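You operate a simulated robot arm through the tools that you are given. There is no shell and no other tool. Be economical: measure what you need, move in short steps, check, and stop when the job is done.

Carry out the task below with a simulated robot arm. There is one attempt and no reset: what you move stays moved.

TASK
Rub the water mark off the shelf board and oil the patch.
Fine: clamp the board first; rubbing pad, then the oil pad from the oil tin; both pads back, clamp open again. Set down upright: rubbing pad, oil pad. A coat counts when it lies all over at full strength: go over it till it gets no stronger. What is to be rubbed or washed off counts as gone when no trace of it is left.

It is judged by the outcome, as a careful person would: the job done as asked, and still so three seconds after it is handed in. It fails if anything else is knocked over, pushed out of place, dropped, spilled or broken.

THE ROBOT
A 6-joint arm with a fingered hand, fixed in place. Base frame: the origin is at the foot of the arm, x ahead of it, y to its left, z up; the work surface is at about z = 780. Lengths are in mm, angles in degrees, forces in N, time in s.
With the tool pointing down near the work surface it reaches from about 300 to 700 mm from the base axis. Its first joint turns from -166.0 to 166.0 degrees. Payload 4 kg.
Tool frame: the origin (TCP) lies between the finger pads and is the grasp point; the fingertips stand 22 mm ahead of it; z points along the fingers, y is the line along which they close. Largest opening 112 mm; the body of the gripper starts 60 mm behind the TCP. The gripper is a hand of 4 fingers: y runs from the thumb to the fingers, the wrist lies at [0, 0, -218] in the tool frame, and closing takes about 1.5 s.
Orientation is that of the tool frame in the base frame, as a unit quaternion [x, y, z, w]. With the fingers straight down and closing along the base's y, the tool's x points along the base's -x, its y along +y and its z along -z.

THE INTERFACE
- The arm moves only by the tool arm_command. Its argument "targets" is a list of rows, each a list of 6 numbers: the shift along the base's x, y, z in mm, then the turn, a rotation vector about the base's x, y, z in degrees. In form: [[x, y, z, rx, ry, rz], ...]. A call has 1 to 10 rows; each row shifts and turns the commanded pose from where the row before left it. "grip" is the finger opening in mm, from 0 to 112, set as the call begins (left out, the last holds). Rows are played at 5 a second. More than 50 mm and 8.6 degrees between two rows, or a gripper value outside its range, and nothing of the call is played. A pose out of reach is approached as far as the arm can. The call stops where the force on the tool passes 40 N (or 10 N more than at its start, if that is more) or the arm is blocked; 0.2 s more then pass. The fingers move at their own pace (about 45 mm/s each) and stop on an object; they squeeze with about 28 N. The grip force told is the motor's: it shows also when the fingers shut on nothing. Time passes only in rows, and 0.2 s behind the last, so rows that do not move let the fingers close. It gives the time, the measured TCP pose, the force on the tool (base axes), the opening and the grip force at its end, in the units of the frame above (readings bear some noise), with the torque about the TCP (base axes, N m) and any sound that the robot's microphone picked up.
- Cameras (640 x 400 px; columns grow to the right, rows downward): "scene" is fixed at [48.6, -497.6, 1548.7]; the picture's right is [0.95, -0.33, 0.00], its down [-0.17, -0.48, -0.86] and it looks along [0.28, 0.81, -0.51] (base axes); focal length 328 px, centre (320, 200). "wrist" rides on the gripper at [69, 4, -83] in the tool frame; the picture's right is [-0.06, 1.00, 0.00], its down [-0.77, -0.05, -0.64] and it looks along [-0.64, -0.04, 0.77] (tool axes); focal length 243 px, centre (320, 200). There is no depth. A picture from a camera that has moved, and an enlarged one, comes with that camera's place and axes in the base frame and with its lens.
- grab_frame(camera): a new picture of that camera. It takes no simulated time.
- grasp_type(shape): the hand has 4 fingers and takes this shape, open, in about a second: jaw (thumb against the fingers, like two jaws); tri (thumb and two fingers); tip (a fingertip pinch); poke (one finger out to press); point (the index stretched); flat (the hand flat); cup (the hand cupped); fist (a fist). The gripper value then closes the fingers along that shape, each until it touches; the sizes above hold for jaw. It gives what a move gives, with no picture.
- zoom(camera, box): a new picture of the part [left, top, right, bottom] of that camera's present view, enlarged. It takes no simulated time.
- job_done(): hands the job in; it is judged then, once.

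Work in short steps. Places have to be worked out from the pictures, the camera data and where the tool is seen: move nearer, look again, correct. Check each grasp and each placing, and mend what went wrong. You have 120 turns and 68 pictures in all, those below and enlarged ones among them. Open the gripper and draw the arm clear of the work before you hand the job in, unless the task says otherwise; then end with one line.

The tools are called after ">>>" as a command line: name --pt "numbers of a row" for each row, then --argument value for the rest, lists and objects as JSON in quotes. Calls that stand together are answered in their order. arm_command: Moves the arm, as the interface text tells. Its arguments: {"type":"object","properties":{"targets":{"type":"array"},"grip":{"type":"number"}},"required":["targets"]} The other tools are called the same way: grasp_type (shape) gives the hand a shape; grab_frame (camera) takes a picture; zoom (camera, box) takes an enlarged picture of a part of a camera's view; job_done () hands the job in.

At the start:

```text
clock: 0.0
tool_pos: [307.1, 312.6, 1136.9]
tcp_rot: [0.0, 1.0, 0.0, 0.001]
ft_force: [0.7, -0.7, -0.2]
wrist_torque: [-0.02, 0.03, 0.05]
opening: 111.9
grasp_force: 0.0
shape: jaw
```

scene: 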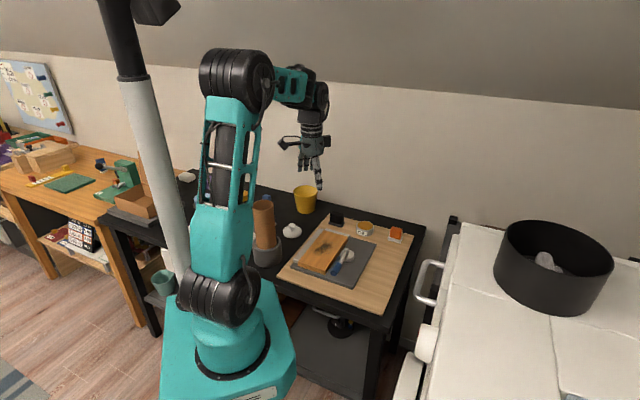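
wrist: 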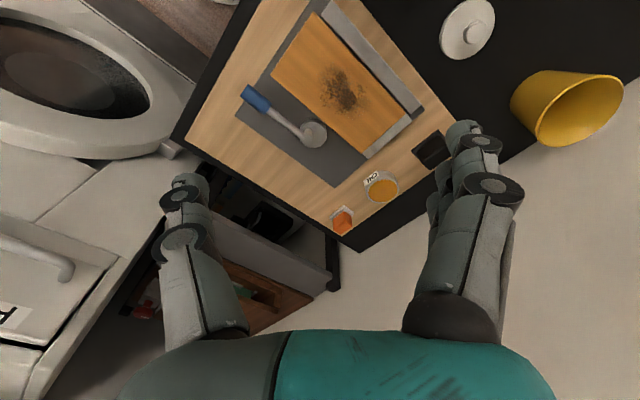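

I'll take enlarged views of the work area first, to see the board, the clamp, the pads and the tin.

>>> zoom --camera "scene" --box '[260, 190, 430, 300]'

>>> zoom --camera "wrist" --box '[180, 0, 500, 250]'

```text
3.64 times, centred on (345, 245) of scene
camera zoom: at [48.6, -497.6, 1548.7], right [0.95, -0.33, 0.0], down [-0.17, -0.48, -0.86], along [0.28, 0.81, -0.51], focal length 1193 px, centre (229, 36)
```

zoom: 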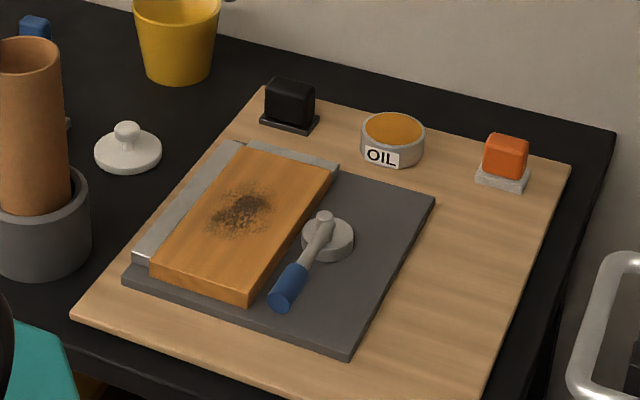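

```text
1.60 times, centred on (340, 125) of wrist
camera zoom: at [237.2, 317.4, 1219.9], right [0.06, 1.0, 0.0], down [0.77, -0.05, 0.64], along [0.64, -0.04, -0.77], focal length 388 px, centre (288, 320)
```

zoom: 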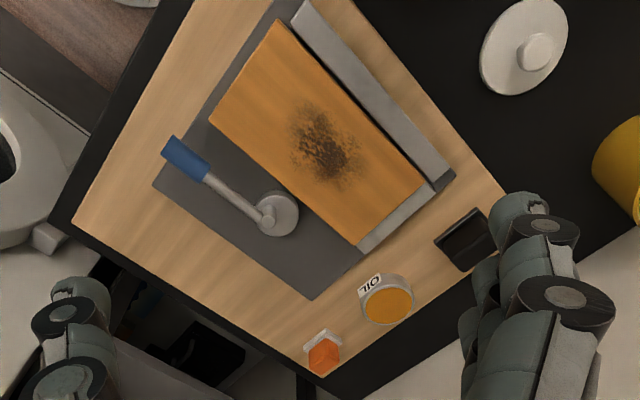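

The stain is near (354,347). I estimate the clamp pivot at (419,295), the black pad at (465,509), the tin at (550,423) and the orange pad at (639,341). I'll go lower over the clamp for a closer look.

>>> arm_command --pt "0 -10 -45 0 0 0" --pt "0 -10 -45 0 0 0" --pt "0 -10 -45 0 0 0" --pt "0 0 -40 0 0 0" --pt "0 0 0 0 0 0"

>>> grab_frame --camera "wrist"

```text
clock: 1.2
tool_pos: [307.5, 283.0, 960.3]
tcp_rot: [-0.001, 1.0, 0.0, 0.001]
ft_force: [0.5, 0.1, -0.5]
wrist_torque: [-0.01, 0.04, 0.0]
opening: 111.5
grasp_force: 0.1
shape: jaw
```

```text
63 pictures are left
camera wrist: at [238.1, 287.6, 1043.2], right [0.06, 1.0, 0.0], down [0.76, -0.05, 0.64], along [0.64, -0.04, -0.77], focal length 243 px, centre (320, 200)
```

wrist: 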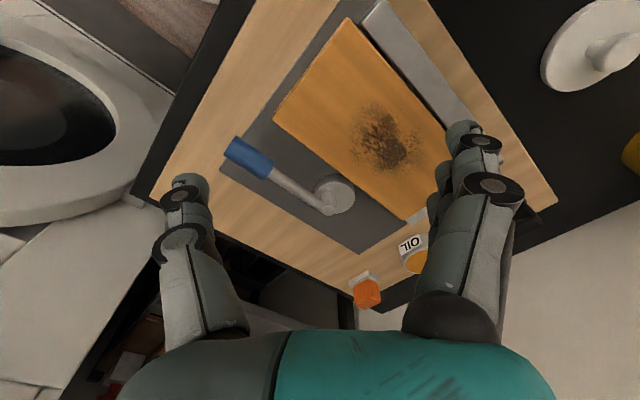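

The clamp is clear of the fingers in this view. I'll enlarge it to see the cam's eccentricity and the lever.

>>> zoom --camera "wrist" --box '[200, 100, 440, 250]'

>>> zoom --camera "scene" --box '[320, 210, 410, 280]'

```text
2.67 times, centred on (320, 175) of wrist
camera zoom: at [238.1, 287.6, 1043.2], right [0.06, 1.0, 0.0], down [0.76, -0.05, 0.64], along [0.64, -0.04, -0.77], focal length 647 px, centre (320, 267)
```

zoom: 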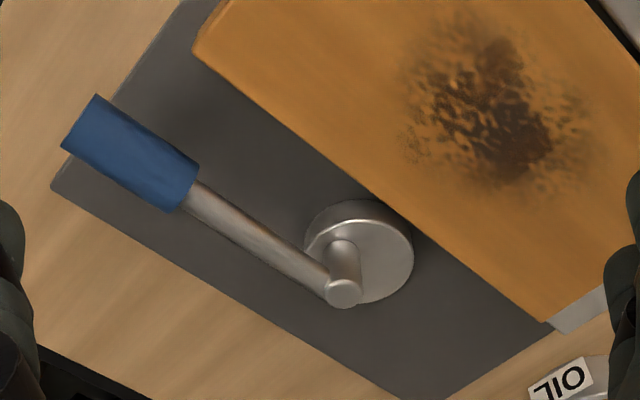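

```text
5.71 times, centred on (365, 245) of scene
camera zoom: at [48.6, -497.6, 1548.7], right [0.95, -0.33, 0.0], down [-0.17, -0.48, -0.86], along [0.28, 0.81, -0.51], focal length 1875 px, centre (63, -57)
```

zoom: 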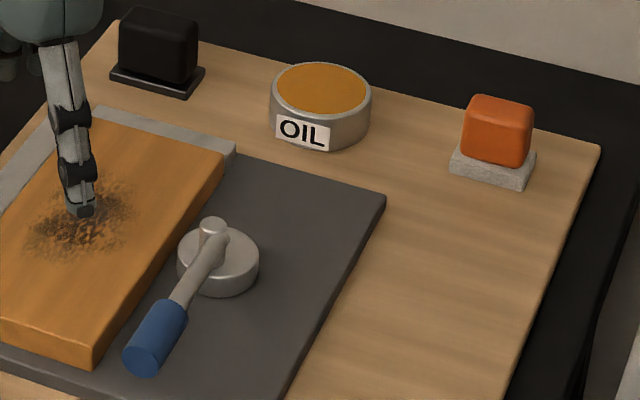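

I make the handle centre about (348,215,841) and the pivot about (412,286). The pivot post sits off the cam's centre on the lever side, so the clamp should close by swinging the lever counter-clockwise, away from the board. I'll close the fingers and turn the tool so the finger row runs along the lever. Then I'll move to its board side, still high.

>>> arm_command --pt "2 -7 0 0 0 7.8" --pt "2 -7 0 0 0 7.8" --pt "2 -7 0 0 0 7.8" --pt "2 -7 -10 0 0 7.8" --pt "1 -6 -10 0 0 7.8" --pt "1 -6 -10 0 0 8" --pt "0 0 0 0 0 0" --pt "0 0 0 0 0 0" --grip 0

>>> grab_frame --camera "wrist"

>>> zoom --camera "scene" --box '[270, 160, 430, 290]'

```text
clock: 3.0
tool_pos: [317.8, 242.5, 933.2]
tcp_rot: [-0.399, 0.917, 0.001, 0.0]
ft_force: [0.3, -0.3, -0.2]
wrist_torque: [0.01, 0.01, 0.0]
opening: 0.0
grasp_force: 28.1
shape: jaw
```

```text
60 pictures are left
camera wrist: at [266.5, 195.7, 1014.8], right [-0.69, 0.73, 0.0], down [0.56, 0.53, 0.64], along [0.47, 0.44, -0.77], focal length 243 px, centre (320, 200)
```

wrist: 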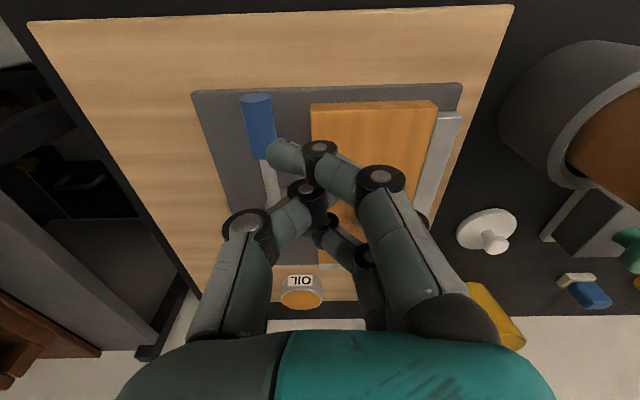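

```text
3.08 times, centred on (350, 225) of scene
camera zoom: at [48.6, -497.6, 1548.7], right [0.95, -0.33, 0.0], down [-0.17, -0.48, -0.86], along [0.28, 0.81, -0.51], focal length 1010 px, centre (228, 123)
```

zoom: 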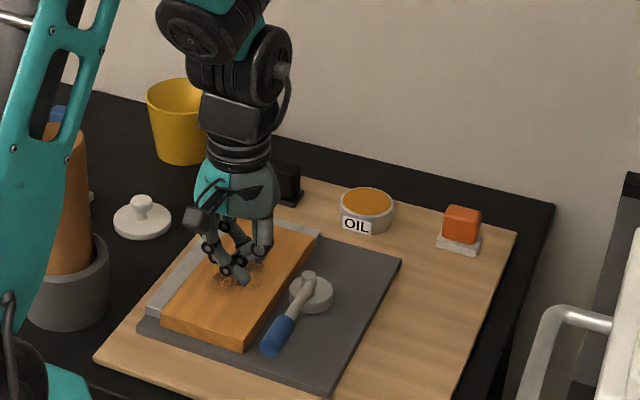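

The fingers are aligned with the lever and sit about 40 mm to its board side. I'll descend until the tips are at handle height, just above the board top at about z 824.

>>> arm_command --pt "0 0 -40 0 0 0" --pt "0 0 -25 0 0 0" --pt "0 0 -10 0 0 0" --pt "0 0 0 0 0 0"

>>> zoom --camera "scene" --box '[290, 200, 410, 290]'

>>> grab_frame --camera "wrist"

```text
clock: 4.0
tool_pos: [318.2, 244.2, 855.2]
tcp_rot: [-0.398, 0.917, 0.001, 0.001]
ft_force: [0.1, 0.1, -0.1]
wrist_torque: [-0.02, 0.01, 0.0]
opening: 0.0
grasp_force: 27.9
shape: jaw
```

```text
4.44 times, centred on (350, 245) of scene
camera zoom: at [48.6, -497.6, 1548.7], right [0.95, -0.33, 0.0], down [-0.17, -0.48, -0.86], along [0.28, 0.81, -0.51], focal length 1458 px, centre (187, 0)
```

zoom: 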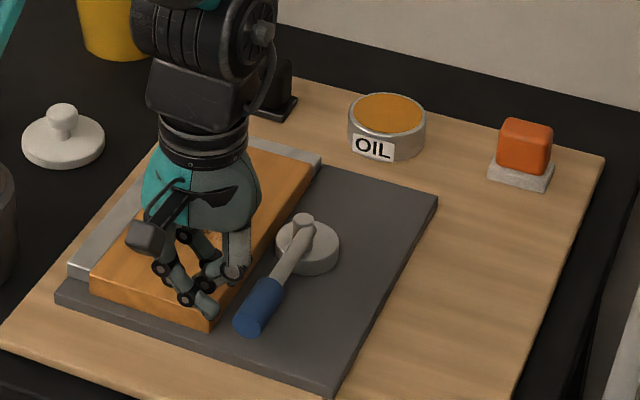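

```text
57 pictures are left
camera wrist: at [267.4, 195.3, 938.9], right [-0.69, 0.73, 0.0], down [0.56, 0.53, 0.64], along [0.47, 0.44, -0.77], focal length 243 px, centre (320, 200)
```

wrist: 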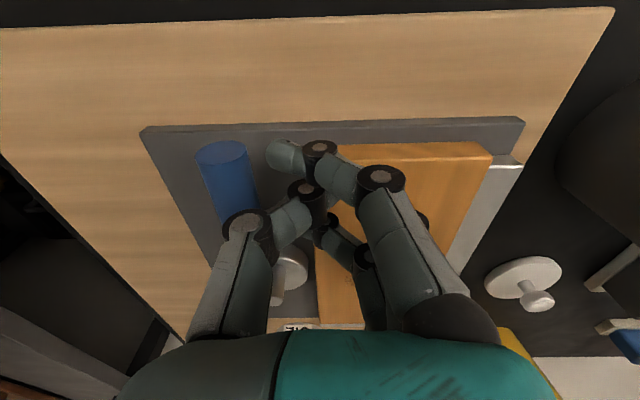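

The tips are at handle height and beside it. I'll push along an arc about the pivot, (+x,−y), in small rows and watch the force.

>>> arm_command --pt "6 -9 0 0 0 0" --pt "6 -9 0 0 0 0" --pt "8 -10 0 0 0 0" --pt "9 -9 0 0 0 0" --pt "10 -8 0 0 0 0" --pt "10 -7 0 0 0 0" --pt "0 0 0 0 0 0"

>>> zoom --camera "scene" --box '[290, 200, 410, 290]'

```text
clock: 5.6
tool_pos: [365.8, 190.0, 857.9]
tcp_rot: [-0.399, 0.917, 0.0, 0.0]
ft_force: [-1.5, 1.1, -0.2]
wrist_torque: [0.04, 0.03, 0.08]
opening: 0.3
grasp_force: 27.2
shape: jaw
```

```text
4.44 times, centred on (350, 245) of scene
camera zoom: at [48.6, -497.6, 1548.7], right [0.95, -0.33, 0.0], down [-0.17, -0.48, -0.86], along [0.28, 0.81, -0.51], focal length 1458 px, centre (187, 0)
```

zoom: 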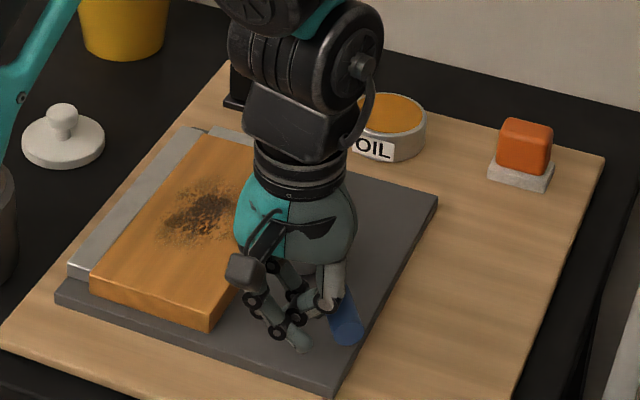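

The lever has swung to about 262° with little resistance. I'll continue along the arc.

>>> arm_command --pt "10 -5 0 0 0 0" --pt "10 -3 0 0 0 0" --pt "10 -1 0 0 0 0" --pt "10 1 0 0 0 0" --pt "10 3 0 0 0 0" --pt "9 4 0 0 0 0" --pt "0 0 0 0 0 0"

>>> zoom --camera "scene" --box '[290, 200, 410, 290]'

```text
clock: 7.2
tool_pos: [422.8, 188.9, 856.3]
tcp_rot: [-0.398, 0.918, 0.0, -0.002]
ft_force: [-18.8, -13.2, 3.3]
wrist_torque: [-0.18, 0.18, -0.18]
opening: 0.0
grasp_force: 28.6
shape: jaw
```

```text
4.44 times, centred on (350, 245) of scene
camera zoom: at [48.6, -497.6, 1548.7], right [0.95, -0.33, 0.0], down [-0.17, -0.48, -0.86], along [0.28, 0.81, -0.51], focal length 1458 px, centre (187, 0)
```

zoom: 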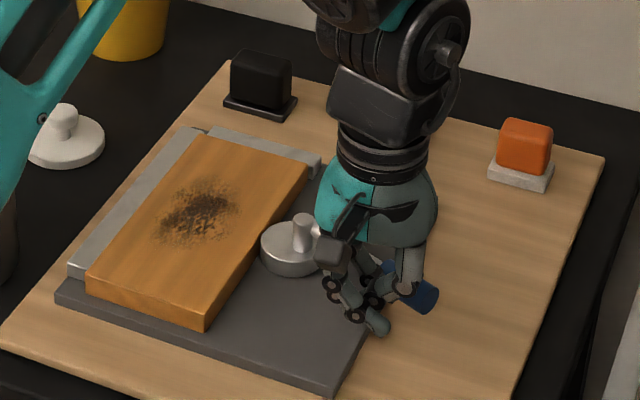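

The force is now 23 N, the lever is near 296° and the cam touches the board. I'll push on gently to the end stop.

>>> arm_command --pt "5 3 0 0 0 0" --pt "5 3 0 0 0 0" --pt "5 4 0 0 0 0" --pt "4 4 0 0 0 0" --pt "0 0 0 0 0 0"

>>> zoom --camera "scene" --box '[290, 200, 410, 290]'

```text
clock: 7.6
tool_pos: [423.6, 188.9, 854.1]
tcp_rot: [-0.398, 0.917, -0.002, -0.01]
ft_force: [-8.8, -3.6, 3.4]
wrist_torque: [0.01, 0.0, 0.01]
opening: 0.1
grasp_force: 27.8
shape: jaw
stopped in row 2: the force on the tool passed its limit at 43 N (the readings are from after the stop); the commanded pose is now the measured one
```

```text
4.44 times, centred on (350, 245) of scene
camera zoom: at [48.6, -497.6, 1548.7], right [0.95, -0.33, 0.0], down [-0.17, -0.48, -0.86], along [0.28, 0.81, -0.51], focal length 1458 px, centre (187, 0)
```

zoom: 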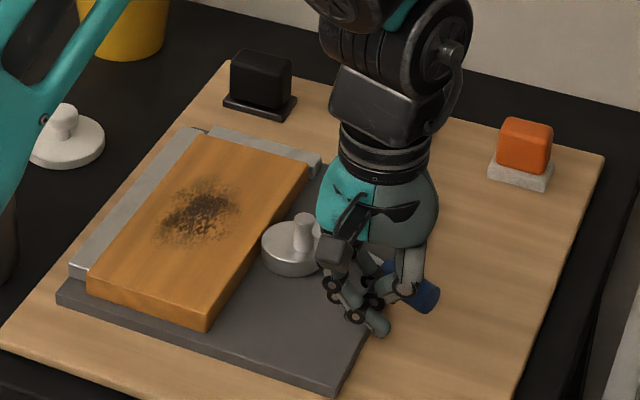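

The push stalled at 43 N, so the clamp is either at its stop or jammed tight. I'll back off and raise the hand to look at the cam and board.

>>> arm_command --pt "-10 -6 0 0 0 0" --pt "-15 -8 10 0 0 0" --pt "-20 -5 35 0 0 0" --pt "-20 0 40 0 0 0" --pt "-20 0 40 0 0 0" --pt "0 0 0 0 0 0"

>>> zoom --camera "scene" --box '[290, 200, 410, 290]'

>>> grab_frame --camera "wrist"

```text
clock: 9.0
tool_pos: [338.7, 172.7, 978.9]
tcp_rot: [-0.398, 0.917, -0.002, -0.008]
ft_force: [-0.5, -0.6, 0.0]
wrist_torque: [0.02, -0.01, 0.03]
opening: 0.1
grasp_force: 27.8
shape: jaw
```

```text
4.44 times, centred on (350, 245) of scene
camera zoom: at [48.6, -497.6, 1548.7], right [0.95, -0.33, 0.0], down [-0.17, -0.48, -0.86], along [0.28, 0.81, -0.51], focal length 1458 px, centre (187, 0)
```

zoom: 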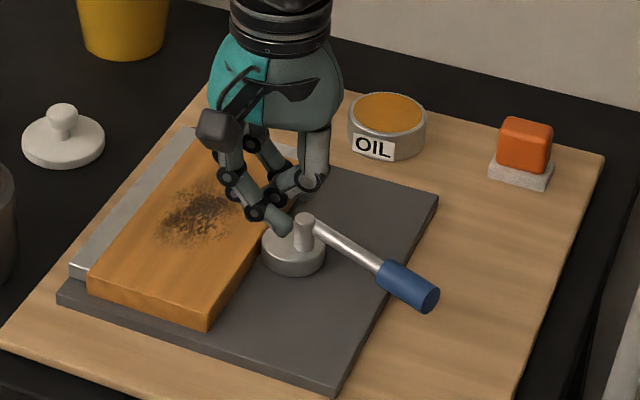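

```text
52 pictures are left
camera wrist: at [289.1, 125.6, 1064.1], right [-0.68, 0.73, 0.0], down [0.57, 0.53, 0.63], along [0.46, 0.43, -0.78], focal length 243 px, centre (320, 200)
```

wrist: 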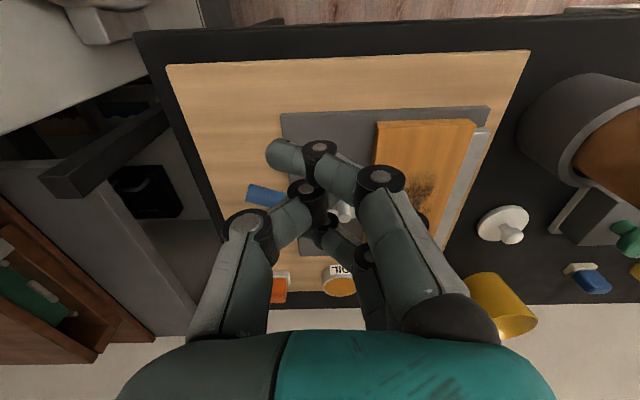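

The lever holds at about 297° after its hard stop and the board is flush with the fence, so it is clamped. Next I need to tell which pad is which.

>>> zoom --camera "scene" --box '[325, 200, 365, 230]'

>>> zoom --camera "scene" --box '[375, 217, 415, 247]'

```text
13.33 times, centred on (345, 215) of scene
camera zoom: at [48.6, -497.6, 1548.7], right [0.95, -0.33, 0.0], down [-0.17, -0.48, -0.86], along [0.28, 0.81, -0.51], focal length 4375 px, centre (-13, 0)
```

zoom: 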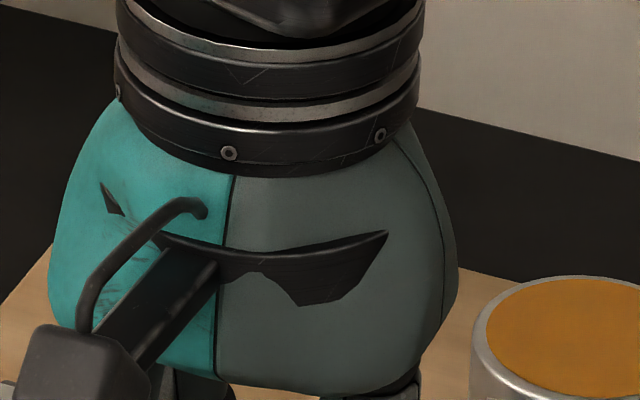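

```text
13.33 times, centred on (395, 232) of scene
camera zoom: at [48.6, -497.6, 1548.7], right [0.95, -0.33, 0.0], down [-0.17, -0.48, -0.86], along [0.28, 0.81, -0.51], focal length 4375 px, centre (-680, -227)
```

zoom: 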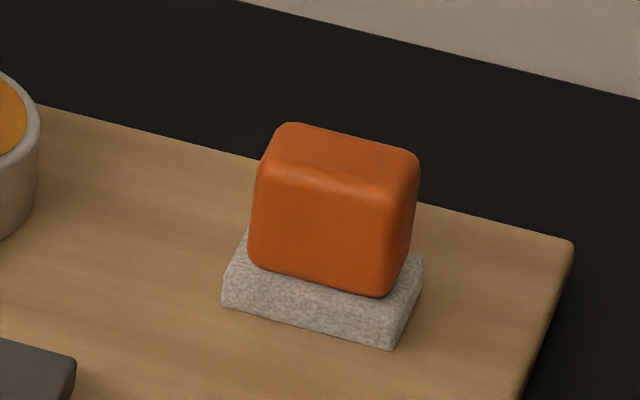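

The orange pad has a thick felt-like sole, so it is likely the oil pad. The black one looks like the abrasive pad, so I'll move over it and open the hand for a close look.

>>> arm_command --pt "13 40 0 0 0 0" --pt "13 40 0 0 0 0" --pt "13 40 0 0 0 0" --pt "13 40 0 0 0 0" --pt "13 40 0 0 0 0" --pt "13 40 0 0 0 0" --pt "13 40 0 0 0 0" --pt "13 34 0 0 0 0" --pt "0 0 0 0 0 0" --grip 80

>>> grab_frame --camera "wrist"

```text
clock: 11.0
tool_pos: [443.4, 484.0, 981.1]
tcp_rot: [-0.397, 0.918, -0.001, -0.008]
ft_force: [0.1, -0.7, 0.6]
wrist_torque: [0.01, -0.01, -0.03]
opening: 79.8
grasp_force: 0.0
shape: jaw
```

```text
49 pictures are left
camera wrist: at [393.8, 437.6, 1064.8], right [-0.68, 0.73, 0.0], down [0.57, 0.53, 0.63], along [0.46, 0.43, -0.78], focal length 243 px, centre (320, 200)
```

wrist: 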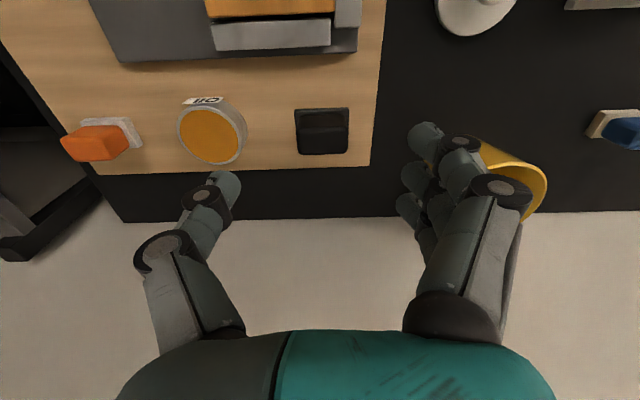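

>>> zoom --camera "wrist" --box '[240, 80, 400, 180]'

>>> zoom --camera "scene" --box '[310, 190, 370, 235]'

```text
4.00 times, centred on (320, 130) of wrist
camera zoom: at [393.8, 437.6, 1064.8], right [-0.68, 0.73, 0.0], down [0.57, 0.53, 0.63], along [0.46, 0.43, -0.78], focal length 970 px, centre (320, 480)
```

zoom: 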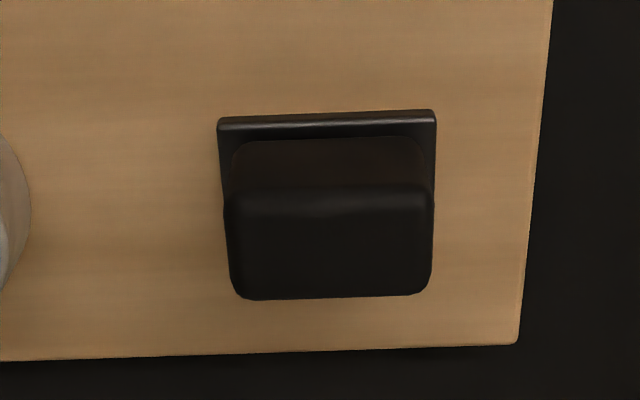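

```text
8.89 times, centred on (340, 212) of scene
camera zoom: at [48.6, -497.6, 1548.7], right [0.95, -0.33, 0.0], down [-0.17, -0.48, -0.86], along [0.28, 0.81, -0.51], focal length 2916 px, centre (142, 89)
```

zoom: 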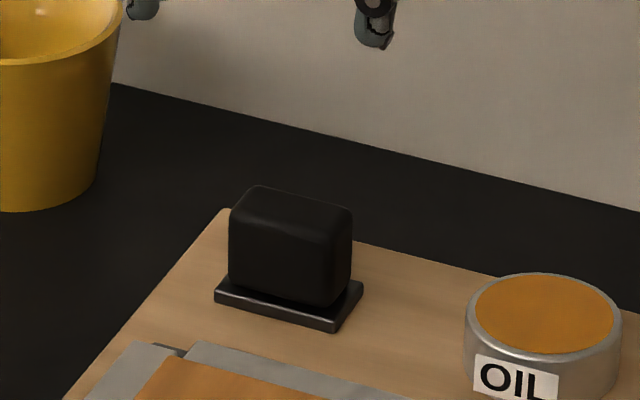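

There is also a blue block with a beige sole farther left. I'll look at it before committing to the black pad.

>>> zoom --camera "wrist" --box '[540, 60, 640, 180]'

>>> zoom --camera "scene" --box '[170, 160, 330, 260]'

```text
3.33 times, centred on (590, 120) of wrist
camera zoom: at [393.8, 437.6, 1064.8], right [-0.68, 0.73, 0.0], down [0.57, 0.53, 0.63], along [0.46, 0.43, -0.78], focal length 809 px, centre (-580, 467)
```

zoom: 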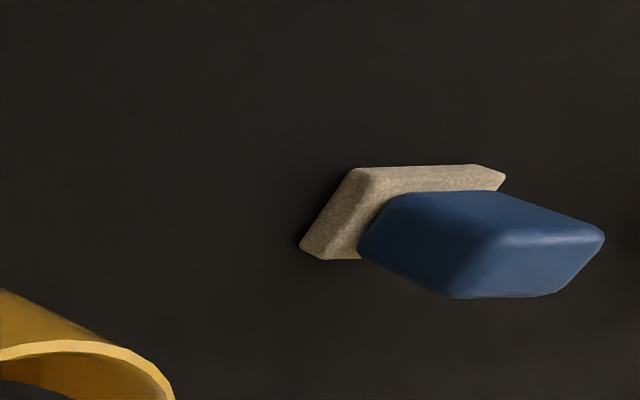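

```text
4.00 times, centred on (250, 210) of scene
camera zoom: at [48.6, -497.6, 1548.7], right [0.95, -0.33, 0.0], down [-0.17, -0.48, -0.86], along [0.28, 0.81, -0.51], focal length 1312 px, centre (600, 160)
```

zoom: 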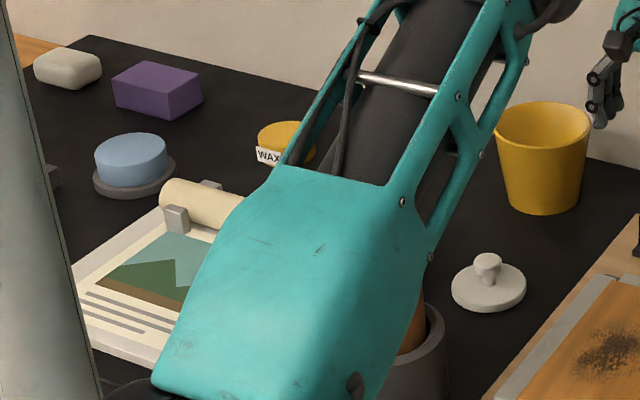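

The blue one stands by a WAX tin, so it's the wax pad and not wanted. The black one is the rubbing pad: its handle is centred near (468,510), about 48 mm wide along the tool's y, top at z≈843. I'll line up above it and look once more.

>>> arm_command --pt "12 13 -15 0 0 0" --pt "12 13 -25 0 0 0" --pt "0 0 -30 0 0 0" --pt "0 0 -25 0 0 0" --pt "0 0 0 0 0 0" --grip 80

>>> grab_frame --camera "wrist"

```text
clock: 12.2
tool_pos: [468.2, 512.4, 884.5]
tcp_rot: [-0.397, 0.918, -0.002, -0.007]
ft_force: [0.0, -0.4, -0.5]
wrist_torque: [-0.03, 0.02, 0.04]
opening: 79.5
grasp_force: 0.0
shape: jaw
```

```text
44 pictures are left
camera wrist: at [417.8, 464.9, 968.6], right [-0.68, 0.73, 0.0], down [0.57, 0.53, 0.63], along [0.46, 0.43, -0.78], focal length 243 px, centre (320, 200)
```

wrist: 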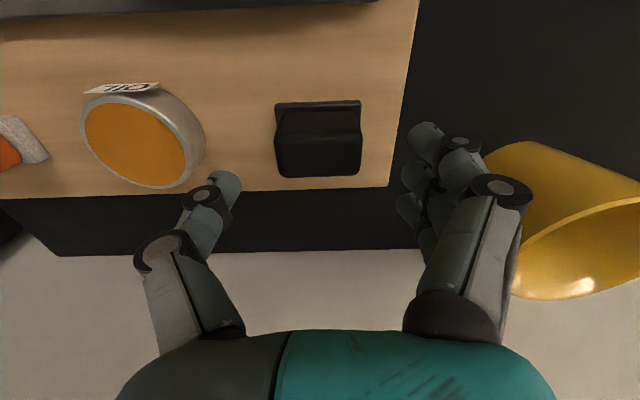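

The pad is centred between thumb and fingers, and the tin and pot are clear. I'll descend to grasp height and close.

>>> arm_command --pt "0 -1 -25 0 0 0" --pt "0 -1 -20 0 0 0" --pt "0 0 -11 0 0 0" --pt "0 0 0 0 0 0" --grip 80

>>> arm_command --pt "0 0 0 0 0 0" --pt "0 0 0 0 0 0" --pt "0 0 0 0 0 0" --pt "0 0 0 0 0 0" --pt "0 0 0 0 0 0" --pt "0 0 0 0 0 0" --grip 30

>>> grab_frame --camera "wrist"

```text
clock: 13.2
tool_pos: [466.9, 509.1, 828.1]
tcp_rot: [-0.396, 0.918, 0.0, -0.007]
ft_force: [0.1, 0.0, 0.0]
wrist_torque: [-0.02, -0.01, -0.02]
opening: 79.5
grasp_force: 0.1
shape: jaw
```

```text
clock: 14.6
tool_pos: [468.9, 508.5, 829.7]
tcp_rot: [-0.397, 0.918, -0.001, -0.007]
ft_force: [-0.3, -0.4, 0.6]
wrist_torque: [0.03, 0.01, 0.02]
opening: 34.7
grasp_force: 28.1
shape: jaw
```

```text
43 pictures are left
camera wrist: at [418.2, 462.5, 913.6], right [-0.68, 0.73, 0.0], down [0.57, 0.53, 0.63], along [0.46, 0.43, -0.78], focal length 243 px, centre (320, 200)
```

wrist: 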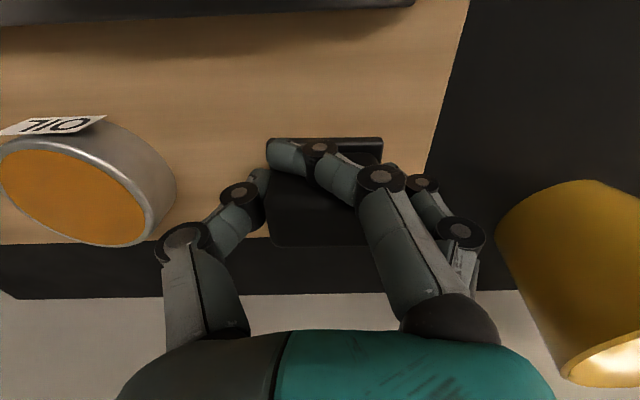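

The index finger passed in front of the handle and only two fingers hold it. The handle is narrow in that direction, so I'll open, rise, turn 90° and grip across the narrow side with the finger row along the long side.

>>> arm_command --pt "0 0 0 0 0 0" --pt "0 0 0 0 0 0" --pt "0 0 0 0 0 0" --pt "0 0 0 0 0 0" --pt "0 0 0 0 0 0" --pt "0 0 20 0 0 0" --pt "0 0 30 0 0 0" --pt "0 0 30 0 0 0" --grip 80

>>> arm_command --pt "0 0 0 0 0 -8.5" --pt "0 0 0 0 0 -8.5" --pt "0 0 0 0 0 -8.5" --pt "0 0 0 0 0 -8.5" --pt "0 0 0 0 0 -8.5" --pt "0 0 0 0 0 -8.5" --pt "0 0 0 0 0 -8.5" --pt "0 0 0 0 0 -8.5" --pt "0 0 0 0 0 -8.5" --pt "0 0 0 0 0 -8.5"

>>> arm_command --pt "0 0 0 0 0 -5" --pt "0 0 0 0 0 0" --pt "0 0 0 0 0 0"

>>> grab_frame --camera "wrist"

```text
clock: 16.4
tool_pos: [469.1, 509.4, 911.2]
tcp_rot: [-0.398, 0.918, -0.001, -0.008]
ft_force: [-1.1, -0.5, -0.1]
wrist_torque: [0.0, 0.04, -0.01]
opening: 79.2
grasp_force: 0.1
shape: jaw
```

```text
clock: 18.6
tool_pos: [467.2, 509.4, 909.0]
tcp_rot: [0.328, 0.945, 0.006, -0.005]
ft_force: [0.2, -0.6, 0.5]
wrist_torque: [0.02, -0.02, -0.04]
opening: 79.7
grasp_force: 0.2
shape: jaw
```

```text
clock: 19.4
tool_pos: [467.8, 508.2, 909.8]
tcp_rot: [0.368, 0.93, 0.004, -0.006]
ft_force: [1.1, 0.0, -0.3]
wrist_torque: [-0.03, 0.0, -0.01]
opening: 79.5
grasp_force: 0.0
shape: jaw
```

```text
42 pictures are left
camera wrist: at [420.1, 558.7, 993.3], right [0.73, 0.68, 0.0], down [0.53, -0.57, 0.63], along [0.43, -0.46, -0.78], focal length 243 px, centre (320, 200)
```

wrist: 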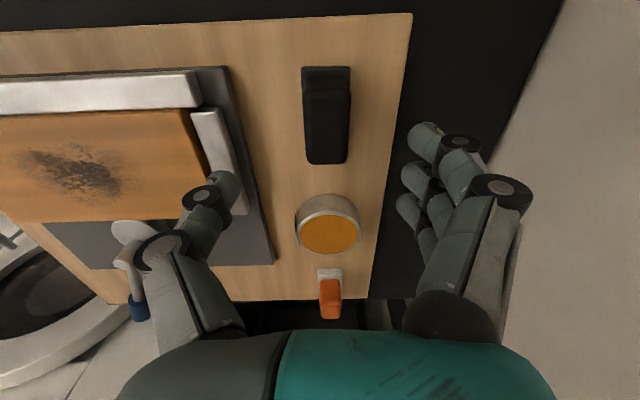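

The handle centre looks to be near (467,515). I'll shift there, narrow the opening to 60 for clearance from the fence, descend and close.

>>> arm_command --pt "0 6 -25 0 0 0" --pt "0 0 -25 0 0 0" --pt "0 0 -20 0 0 0" --pt "0 0 0 0 0 0" --grip 60

>>> grab_frame --camera "wrist"

```text
clock: 20.4
tool_pos: [469.1, 514.6, 838.7]
tcp_rot: [0.368, 0.93, 0.004, -0.006]
ft_force: [0.1, -0.2, 0.2]
wrist_torque: [-0.01, 0.02, 0.03]
opening: 60.8
grasp_force: 0.0
shape: jaw
```

```text
41 pictures are left
camera wrist: at [420.1, 564.4, 922.8], right [0.73, 0.68, 0.0], down [0.53, -0.57, 0.63], along [0.43, -0.46, -0.78], focal length 243 px, centre (320, 200)
```

wrist: 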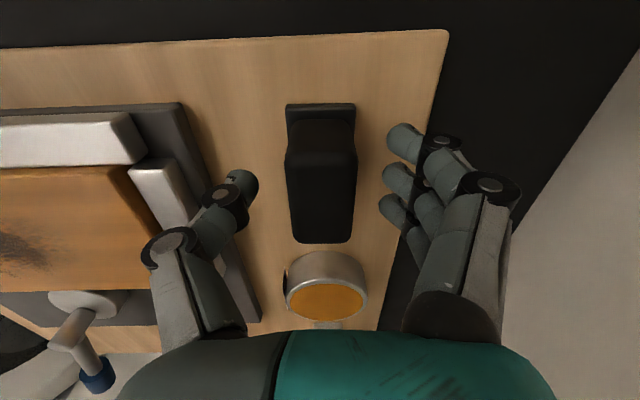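

The handle is centred on the TCP. I'll descend the last 10 mm and close.

>>> arm_command --pt "0 0 -6 0 0 0" --pt "0 0 -4 0 0 0" --pt "0 0 0 0 0 0" --grip 60

>>> arm_command --pt "0 0 0 0 0 0" --pt "0 0 0 0 0 0" --pt "0 0 0 0 0 0" --pt "0 0 0 0 0 0" --pt "0 0 0 0 0 0" --pt "0 0 0 0 0 0" --grip 20

>>> grab_frame --camera "wrist"

```text
clock: 21.2
tool_pos: [467.3, 513.9, 830.5]
tcp_rot: [0.367, 0.93, 0.004, -0.006]
ft_force: [0.3, 0.4, 0.4]
wrist_torque: [0.02, 0.0, -0.02]
opening: 60.6
grasp_force: 0.0
shape: jaw
```

```text
clock: 22.6
tool_pos: [466.6, 514.2, 828.7]
tcp_rot: [0.368, 0.93, 0.005, -0.006]
ft_force: [0.6, -0.4, 0.1]
wrist_torque: [0.0, -0.02, -0.01]
opening: 24.5
grasp_force: 28.1
shape: jaw
```

```text
40 pictures are left
camera wrist: at [420.0, 564.1, 913.2], right [0.73, 0.68, 0.0], down [0.53, -0.57, 0.63], along [0.43, -0.46, -0.78], focal length 243 px, centre (320, 200)
```

wrist: 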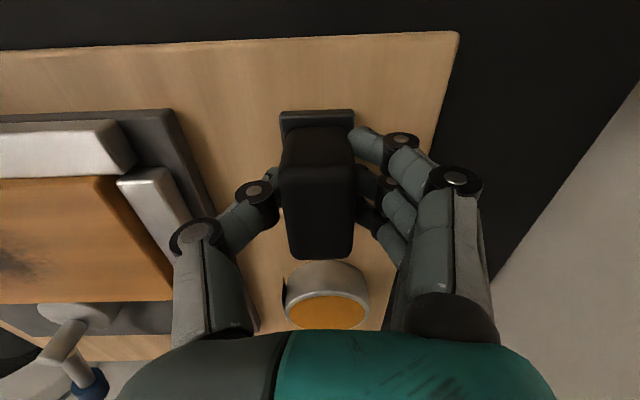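

All fingers hold it, with the opening at 24.5. I'll lift and check, keeping (467,514,829) as its home pose.

>>> arm_command --pt "0 0 10 0 0 0" --pt "0 0 30 0 0 0" --pt "0 0 40 0 0 0" --pt "-15 -22 10 0 0 0" --pt "-20 -30 0 0 0 0" --pt "0 0 0 0 0 0"

>>> grab_frame --camera "wrist"

>>> zoom --camera "scene" --box '[270, 180, 430, 280]'

```text
clock: 24.0
tool_pos: [432.9, 462.8, 920.0]
tcp_rot: [0.368, 0.93, 0.005, -0.006]
ft_force: [0.0, 0.0, -1.1]
wrist_torque: [-0.02, 0.0, 0.0]
opening: 24.3
grasp_force: 27.8
shape: jaw
```

```text
39 pictures are left
camera wrist: at [385.8, 512.6, 1004.1], right [0.73, 0.68, 0.0], down [0.53, -0.57, 0.63], along [0.43, -0.46, -0.78], focal length 243 px, centre (320, 200)
```

wrist: 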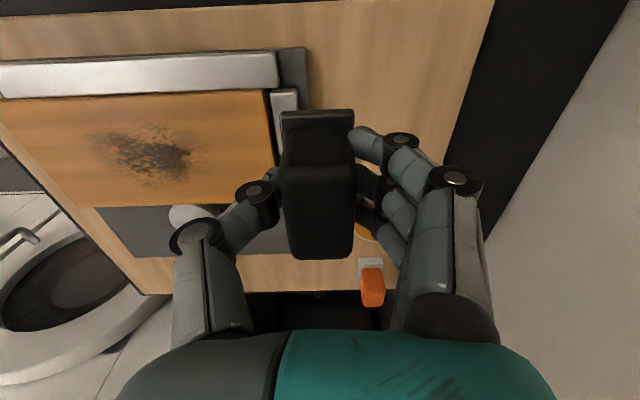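

```text
4.00 times, centred on (350, 230) of scene
camera zoom: at [48.6, -497.6, 1548.7], right [0.95, -0.33, 0.0], down [-0.17, -0.48, -0.86], along [0.28, 0.81, -0.51], focal length 1312 px, centre (200, 80)
```

zoom: 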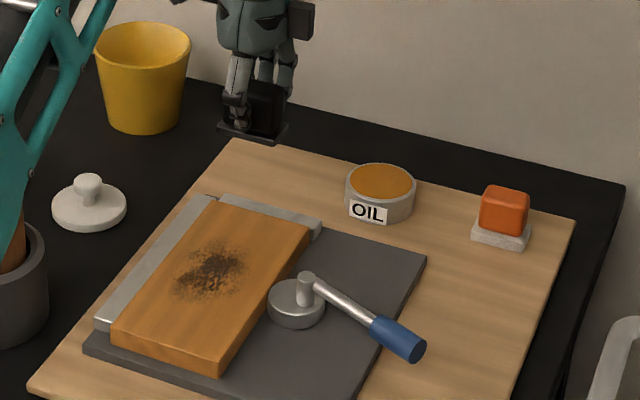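

The pad hangs upright in the grip. The patch centre is about (348,343), roughly 96 × 70 mm. I'll move above it and descend to contact, which I expect with the TCP at z≈860.

>>> arm_command --pt "-22 -30 0 0 0 0" --pt "-22 -30 0 0 0 0" --pt "-21 -30 0 0 0 0" --pt "-20 -30 -10 0 0 0" --pt "0 0 -15 0 0 0" --pt "0 0 -15 0 0 0" --pt "0 0 -6 0 0 0" --pt "0 0 0 0 0 0"

>>> zoom --camera "scene" --box '[290, 200, 410, 290]'

```text
clock: 25.8
tool_pos: [348.6, 342.5, 874.3]
tcp_rot: [0.368, 0.93, 0.004, -0.006]
ft_force: [-0.5, -0.4, -1.7]
wrist_torque: [-0.01, -0.03, -0.01]
opening: 24.3
grasp_force: 28.3
shape: jaw
```

```text
4.44 times, centred on (350, 245) of scene
camera zoom: at [48.6, -497.6, 1548.7], right [0.95, -0.33, 0.0], down [-0.17, -0.48, -0.86], along [0.28, 0.81, -0.51], focal length 1458 px, centre (187, 0)
```

zoom: 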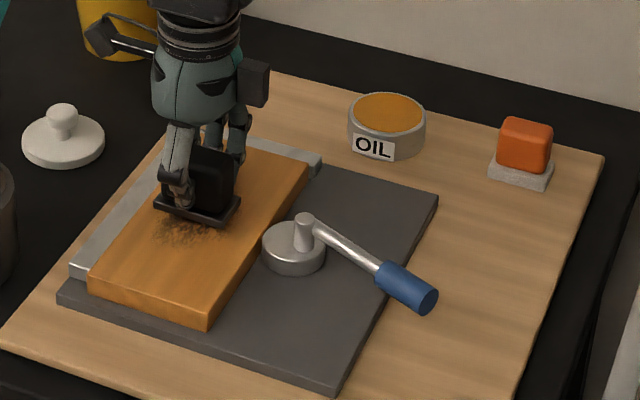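

The pad is just above the board, so I'll lower it in small steps to feel for contact.

>>> arm_command --pt "0 0 -4 0 0 0" --pt "0 0 -3 0 0 0" --pt "0 0 -3 0 0 0" --pt "0 0 -2 0 0 0" --pt "0 0 0 0 0 0"

```text
clock: 27.0
tool_pos: [347.4, 342.0, 861.5]
tcp_rot: [0.368, 0.93, 0.004, -0.006]
ft_force: [0.1, 0.1, -0.7]
wrist_torque: [0.02, 0.03, 0.02]
opening: 24.2
grasp_force: 28.1
shape: jaw
```

>>> arm_command --pt "0 0 -1.5 0 0 0" --pt "0 0 -1.5 0 0 0" --pt "0 0 -1.5 0 0 0" --pt "0 0 -1.5 0 0 0" --pt "0 0 0 0 0 0"

```text
clock: 28.1
tool_pos: [349.4, 344.4, 858.1]
tcp_rot: [0.368, 0.93, 0.007, -0.005]
ft_force: [-3.9, -4.2, 21.5]
wrist_torque: [-0.08, 0.09, 0.02]
opening: 27.3
grasp_force: 28.2
shape: jaw
stopped in row 5: the force on the tool passed its limit at 42 N (the readings are from after the stop); the commanded pose is now the measured one
```

The pad is in contact at z≈859. I'll ease off a millimetre and check for light pressure.

>>> arm_command --pt "0 0 1 0 0 0" --pt "0 0 0 0 0 0"

>>> grab_frame --camera "wrist"

```text
clock: 28.7
tool_pos: [348.9, 344.4, 858.1]
tcp_rot: [0.368, 0.93, 0.007, -0.005]
ft_force: [-5.6, -4.6, 19.3]
wrist_torque: [-0.13, 0.13, -0.01]
opening: 27.1
grasp_force: 28.2
shape: jaw
```

```text
36 pictures are left
camera wrist: at [301.7, 393.3, 942.9], right [0.73, 0.68, 0.01], down [0.53, -0.57, 0.63], along [0.44, -0.46, -0.78], focal length 243 px, centre (320, 200)
```

wrist: 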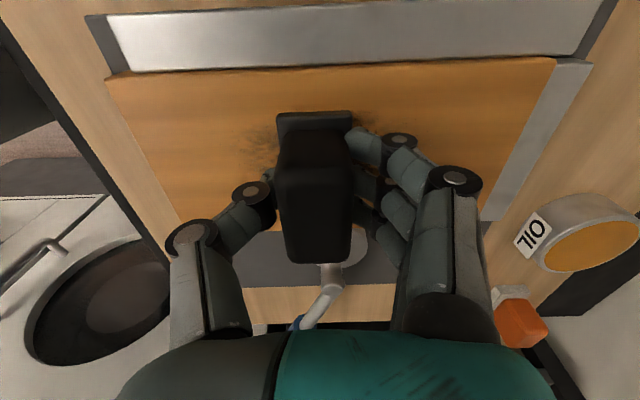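

Contact force is 19 N and the pad is upright. I'll start rubbing: shift to the fence-side lane, then stroke along the board.

>>> arm_command --pt "-4 4 0 0 0 0" --pt "-5 4 0 0 0 0" --pt "10 11 0 0 0 0" --pt "10 11 0 0 0 0" --pt "10 11 0 0 0 0" --pt "-10 -11 0 0 0 0" --pt "-10 -11 0 0 0 0" --pt "-10 -11 0 0 0 0" --pt "0 0 0 0 0 0"

>>> grab_frame --camera "wrist"

```text
clock: 30.7
tool_pos: [341.4, 353.0, 859.4]
tcp_rot: [0.366, 0.93, 0.007, -0.004]
ft_force: [8.4, 8.3, 13.5]
wrist_torque: [0.29, -0.29, 0.02]
opening: 26.2
grasp_force: 27.8
shape: jaw
```

```text
35 pictures are left
camera wrist: at [292.9, 401.3, 942.9], right [0.73, 0.68, 0.01], down [0.53, -0.57, 0.63], along [0.44, -0.45, -0.78], focal length 243 px, centre (320, 200)
```

wrist: 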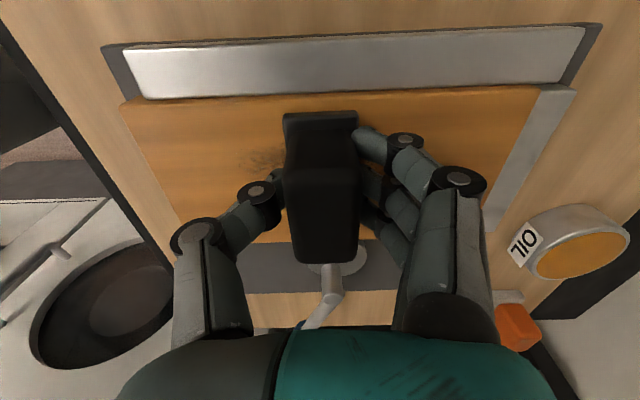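

The side already rubbed looks cleaner. I'll continue with longer strokes in this lane.

>>> arm_command --pt "-11 -12 0 0 0 0" --pt "-11 -12 0 0 0 0" --pt "-11 -12 0 0 0 0" --pt "11 12 0 0 0 0" --pt "11 12 0 0 0 0" --pt "11 12 0 0 0 0" --pt "11 12 0 0 0 0" --pt "11 12 0 0 0 0" --pt "11 12 0 0 0 0" --pt "0 0 0 0 0 0"

>>> arm_command --pt "6 -5.5 0 0 0 0" --pt "6 -5.5 0 0 0 0" --pt "-11 -12 0 0 0 0" --pt "-11 -12 0 0 0 0" --pt "-11 -12 0 0 0 0" --pt "-11 -12 0 0 0 0" --pt "-11 -12 0 0 0 0" --pt "-11 -12 0 0 0 0" --pt "0 0 0 0 0 0"

>>> arm_command --pt "5 -4.5 0 0 0 0" --pt "5 -4.5 0 0 0 0" --pt "11 12 0 0 0 0" --pt "11 12 0 0 0 0" --pt "11 12 0 0 0 0" --pt "11 12 0 0 0 0" --pt "11 12 0 0 0 0" --pt "11 12 0 0 0 0" --pt "0 0 0 0 0 0"

>>> grab_frame --camera "wrist"

```text
clock: 32.9
tool_pos: [374.8, 386.4, 858.3]
tcp_rot: [0.367, 0.93, 0.006, -0.005]
ft_force: [-9.8, -7.8, 12.2]
wrist_torque: [-0.19, 0.19, -0.02]
opening: 26.1
grasp_force: 28.1
shape: jaw
```

```text
clock: 34.9
tool_pos: [318.6, 305.9, 858.9]
tcp_rot: [0.367, 0.93, 0.006, -0.005]
ft_force: [2.8, 2.0, 3.5]
wrist_torque: [0.06, -0.11, -0.05]
opening: 25.4
grasp_force: 28.0
shape: jaw
```

```text
clock: 36.9
tool_pos: [395.0, 367.7, 859.9]
tcp_rot: [0.367, 0.93, 0.007, -0.005]
ft_force: [-4.6, -4.4, 7.7]
wrist_torque: [-0.09, 0.08, 0.0]
opening: 25.9
grasp_force: 27.4
shape: jaw
```

```text
34 pictures are left
camera wrist: at [347.8, 417.7, 942.9], right [0.73, 0.68, 0.01], down [0.53, -0.57, 0.63], along [0.44, -0.46, -0.78], focal length 243 px, centre (320, 200)
```

wrist: 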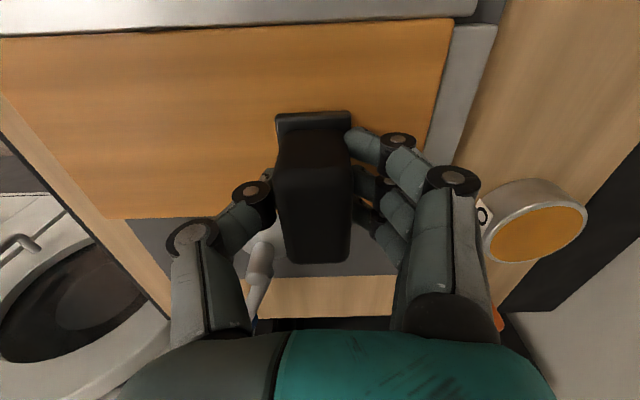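

The board looks clean already. I'll lift off, move aside and inspect up close.

>>> arm_command --pt "0 0 10 0 0 0" --pt "0 0 30 0 0 0" --pt "15 20 20 0 0 0" --pt "15 20 0 0 0 0" --pt "0 0 0 0 0 0"

>>> zoom --camera "wrist" --box '[0, 30, 290, 230]'

>>> zoom --camera "scene" --box '[290, 225, 360, 280]'

```text
clock: 38.1
tool_pos: [424.8, 409.6, 918.4]
tcp_rot: [0.367, 0.93, 0.007, -0.004]
ft_force: [-0.4, -0.5, -1.0]
wrist_torque: [-0.02, 0.0, 0.02]
opening: 25.5
grasp_force: 28.1
shape: jaw
```

```text
2.00 times, centred on (145, 130) of wrist
camera zoom: at [377.8, 458.4, 1002.7], right [0.73, 0.68, 0.01], down [0.53, -0.57, 0.63], along [0.44, -0.46, -0.78], focal length 485 px, centre (670, 340)
```

zoom: 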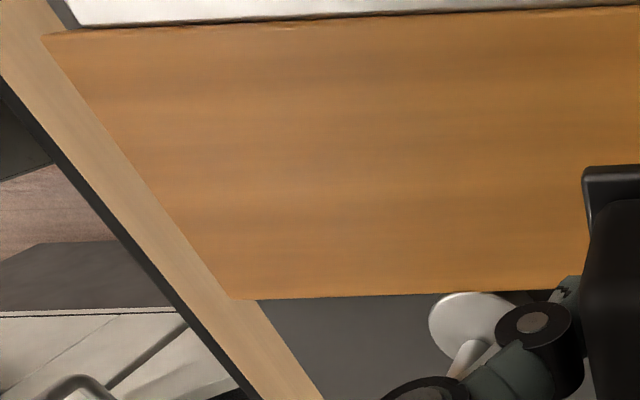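

```text
7.27 times, centred on (325, 252) of scene
camera zoom: at [48.6, -497.6, 1548.7], right [0.95, -0.33, 0.0], down [-0.17, -0.48, -0.86], along [0.28, 0.81, -0.51], focal length 2386 px, centre (284, -182)
```

zoom: 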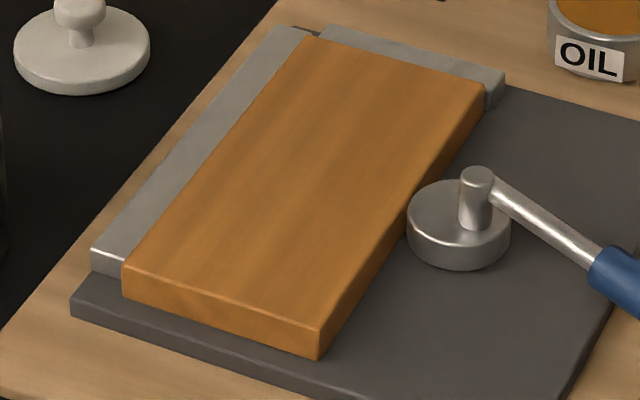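

It looks clean, but I'll do one more full pass so no faint trace is left.

>>> arm_command --pt "-29 -15 0 0 0 0" --pt "-29 -15 -20 0 0 0" --pt "0 0 -25 0 0 0" --pt "0 0 -12 0 0 0" --pt "0 0 -2 0 0 0" --pt "0 0 -2 0 0 0" --pt "0 0 0 0 0 0"

```text
clock: 39.7
tool_pos: [367.7, 378.2, 858.8]
tcp_rot: [0.367, 0.93, 0.008, -0.004]
ft_force: [-1.6, -1.2, 18.4]
wrist_torque: [-0.02, 0.01, 0.01]
opening: 25.4
grasp_force: 27.9
shape: jaw
```

>>> arm_command --pt "-11 -12 0 0 0 0" --pt "-11 -12 0 0 0 0" --pt "-11 -12 0 0 0 0" --pt "-11 -12 0 0 0 0" --pt "-11 -12 0 0 0 0" --pt "-5 -5 0 0 0 0" --pt "6 -5 0 0 0 0" --pt "6 -6 0 0 0 0" --pt "0 0 0 0 0 0"

>>> arm_command --pt "11 12 0 0 0 0" --pt "11 12 0 0 0 0" --pt "11 12 0 0 0 0" --pt "11 12 0 0 0 0" --pt "11 12 0 0 0 0" --pt "5 5 0 0 0 0" --pt "6 -5 0 0 0 0" --pt "5 -5 0 0 0 0" --pt "0 0 0 0 0 0"

>>> arm_command --pt "-11 -12 0 0 0 0" --pt "-11 -12 0 0 0 0" --pt "-11 -12 0 0 0 0" --pt "-11 -12 0 0 0 0" --pt "-11 -12 0 0 0 0" --pt "-5 -5 0 0 0 0" --pt "0 0 15 0 0 0" --pt "0 0 20 0 0 0" --pt "0 0 25 0 0 0" --pt "0 0 0 0 0 0"

```text
clock: 41.7
tool_pos: [319.3, 300.7, 857.1]
tcp_rot: [0.367, 0.93, 0.005, -0.007]
ft_force: [-9.8, 7.9, 14.4]
wrist_torque: [0.2, 0.05, 0.11]
opening: 26.4
grasp_force: 27.7
shape: jaw
```

```text
clock: 43.7
tool_pos: [390.4, 358.3, 856.9]
tcp_rot: [0.367, 0.93, 0.009, -0.005]
ft_force: [-7.4, 10.5, 14.7]
wrist_torque: [0.11, 0.14, -0.04]
opening: 26.5
grasp_force: 28.1
shape: jaw
```

```text
clock: 45.9
tool_pos: [330.3, 291.0, 917.7]
tcp_rot: [0.367, 0.93, 0.006, -0.005]
ft_force: [0.6, -0.6, -1.3]
wrist_torque: [-0.01, -0.01, -0.01]
opening: 25.1
grasp_force: 28.1
shape: jaw
```

The extra pass is done. I'll carry the rubbing pad back to its home at (467,514).

>>> arm_command --pt "23 37 0 0 0 0" --pt "23 37 0 0 0 0" --pt "23 37 0 0 0 0" --pt "23 37 0 0 0 0" --pt "23 37 0 0 0 0" --pt "22 38 0 0 0 0" --pt "0 0 -30 0 0 0" --pt "0 0 -30 0 0 0" --pt "0 0 -15 0 0 0" --pt "0 0 0 0 0 0"

>>> grab_frame --camera "wrist"

```text
clock: 48.1
tool_pos: [467.3, 515.6, 843.7]
tcp_rot: [0.367, 0.93, 0.006, -0.005]
ft_force: [-0.8, -0.4, -1.0]
wrist_torque: [0.05, 0.02, -0.02]
opening: 24.8
grasp_force: 28.0
shape: jaw
```

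```text
31 pictures are left
camera wrist: at [419.5, 565.0, 927.6], right [0.73, 0.68, 0.01], down [0.53, -0.57, 0.63], along [0.44, -0.46, -0.78], focal length 243 px, centre (320, 200)
```

wrist: 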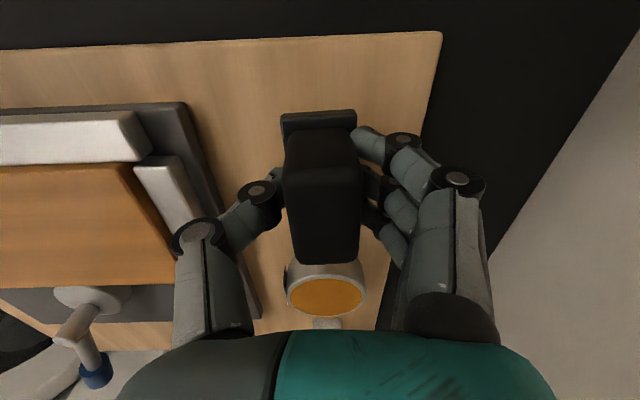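

It's over its old place. I'll lower it in small steps until it touches.

>>> arm_command --pt "0 -1 -6 0 0 0" --pt "0 0 -4 0 0 0" --pt "0 0 -2 0 0 0" --pt "0 0 -1 0 0 0" --pt "0 0 -1 0 0 0" --pt "0 0 0 0 0 0"

```text
clock: 49.5
tool_pos: [467.4, 514.3, 828.8]
tcp_rot: [0.368, 0.93, 0.007, -0.004]
ft_force: [0.1, 0.5, -0.1]
wrist_torque: [0.03, 0.0, 0.01]
opening: 24.7
grasp_force: 27.6
shape: jaw
```

The load has gone off the wrist, so it's just touching. I'll go a little lower to seat it.

>>> arm_command --pt "0 0 -0.7 0 0 0" --pt "0 0 -0.7 0 0 0" --pt "0 0 0 0 0 0"

```text
clock: 50.3
tool_pos: [468.1, 513.2, 826.9]
tcp_rot: [0.367, 0.93, 0.006, -0.005]
ft_force: [0.8, 0.2, -1.2]
wrist_torque: [-0.01, 0.02, 0.0]
opening: 25.0
grasp_force: 27.8
shape: jaw
```

>>> arm_command --pt "0 0 -0.7 0 0 0" --pt "0 0 -0.7 0 0 0" --pt "0 0 -0.7 0 0 0" --pt "0 0 0 0 0 0"

```text
clock: 51.3
tool_pos: [467.6, 514.3, 826.2]
tcp_rot: [0.367, 0.93, 0.007, -0.005]
ft_force: [-2.0, -0.2, 7.0]
wrist_torque: [0.09, -0.05, -0.02]
opening: 24.8
grasp_force: 27.8
shape: jaw
```

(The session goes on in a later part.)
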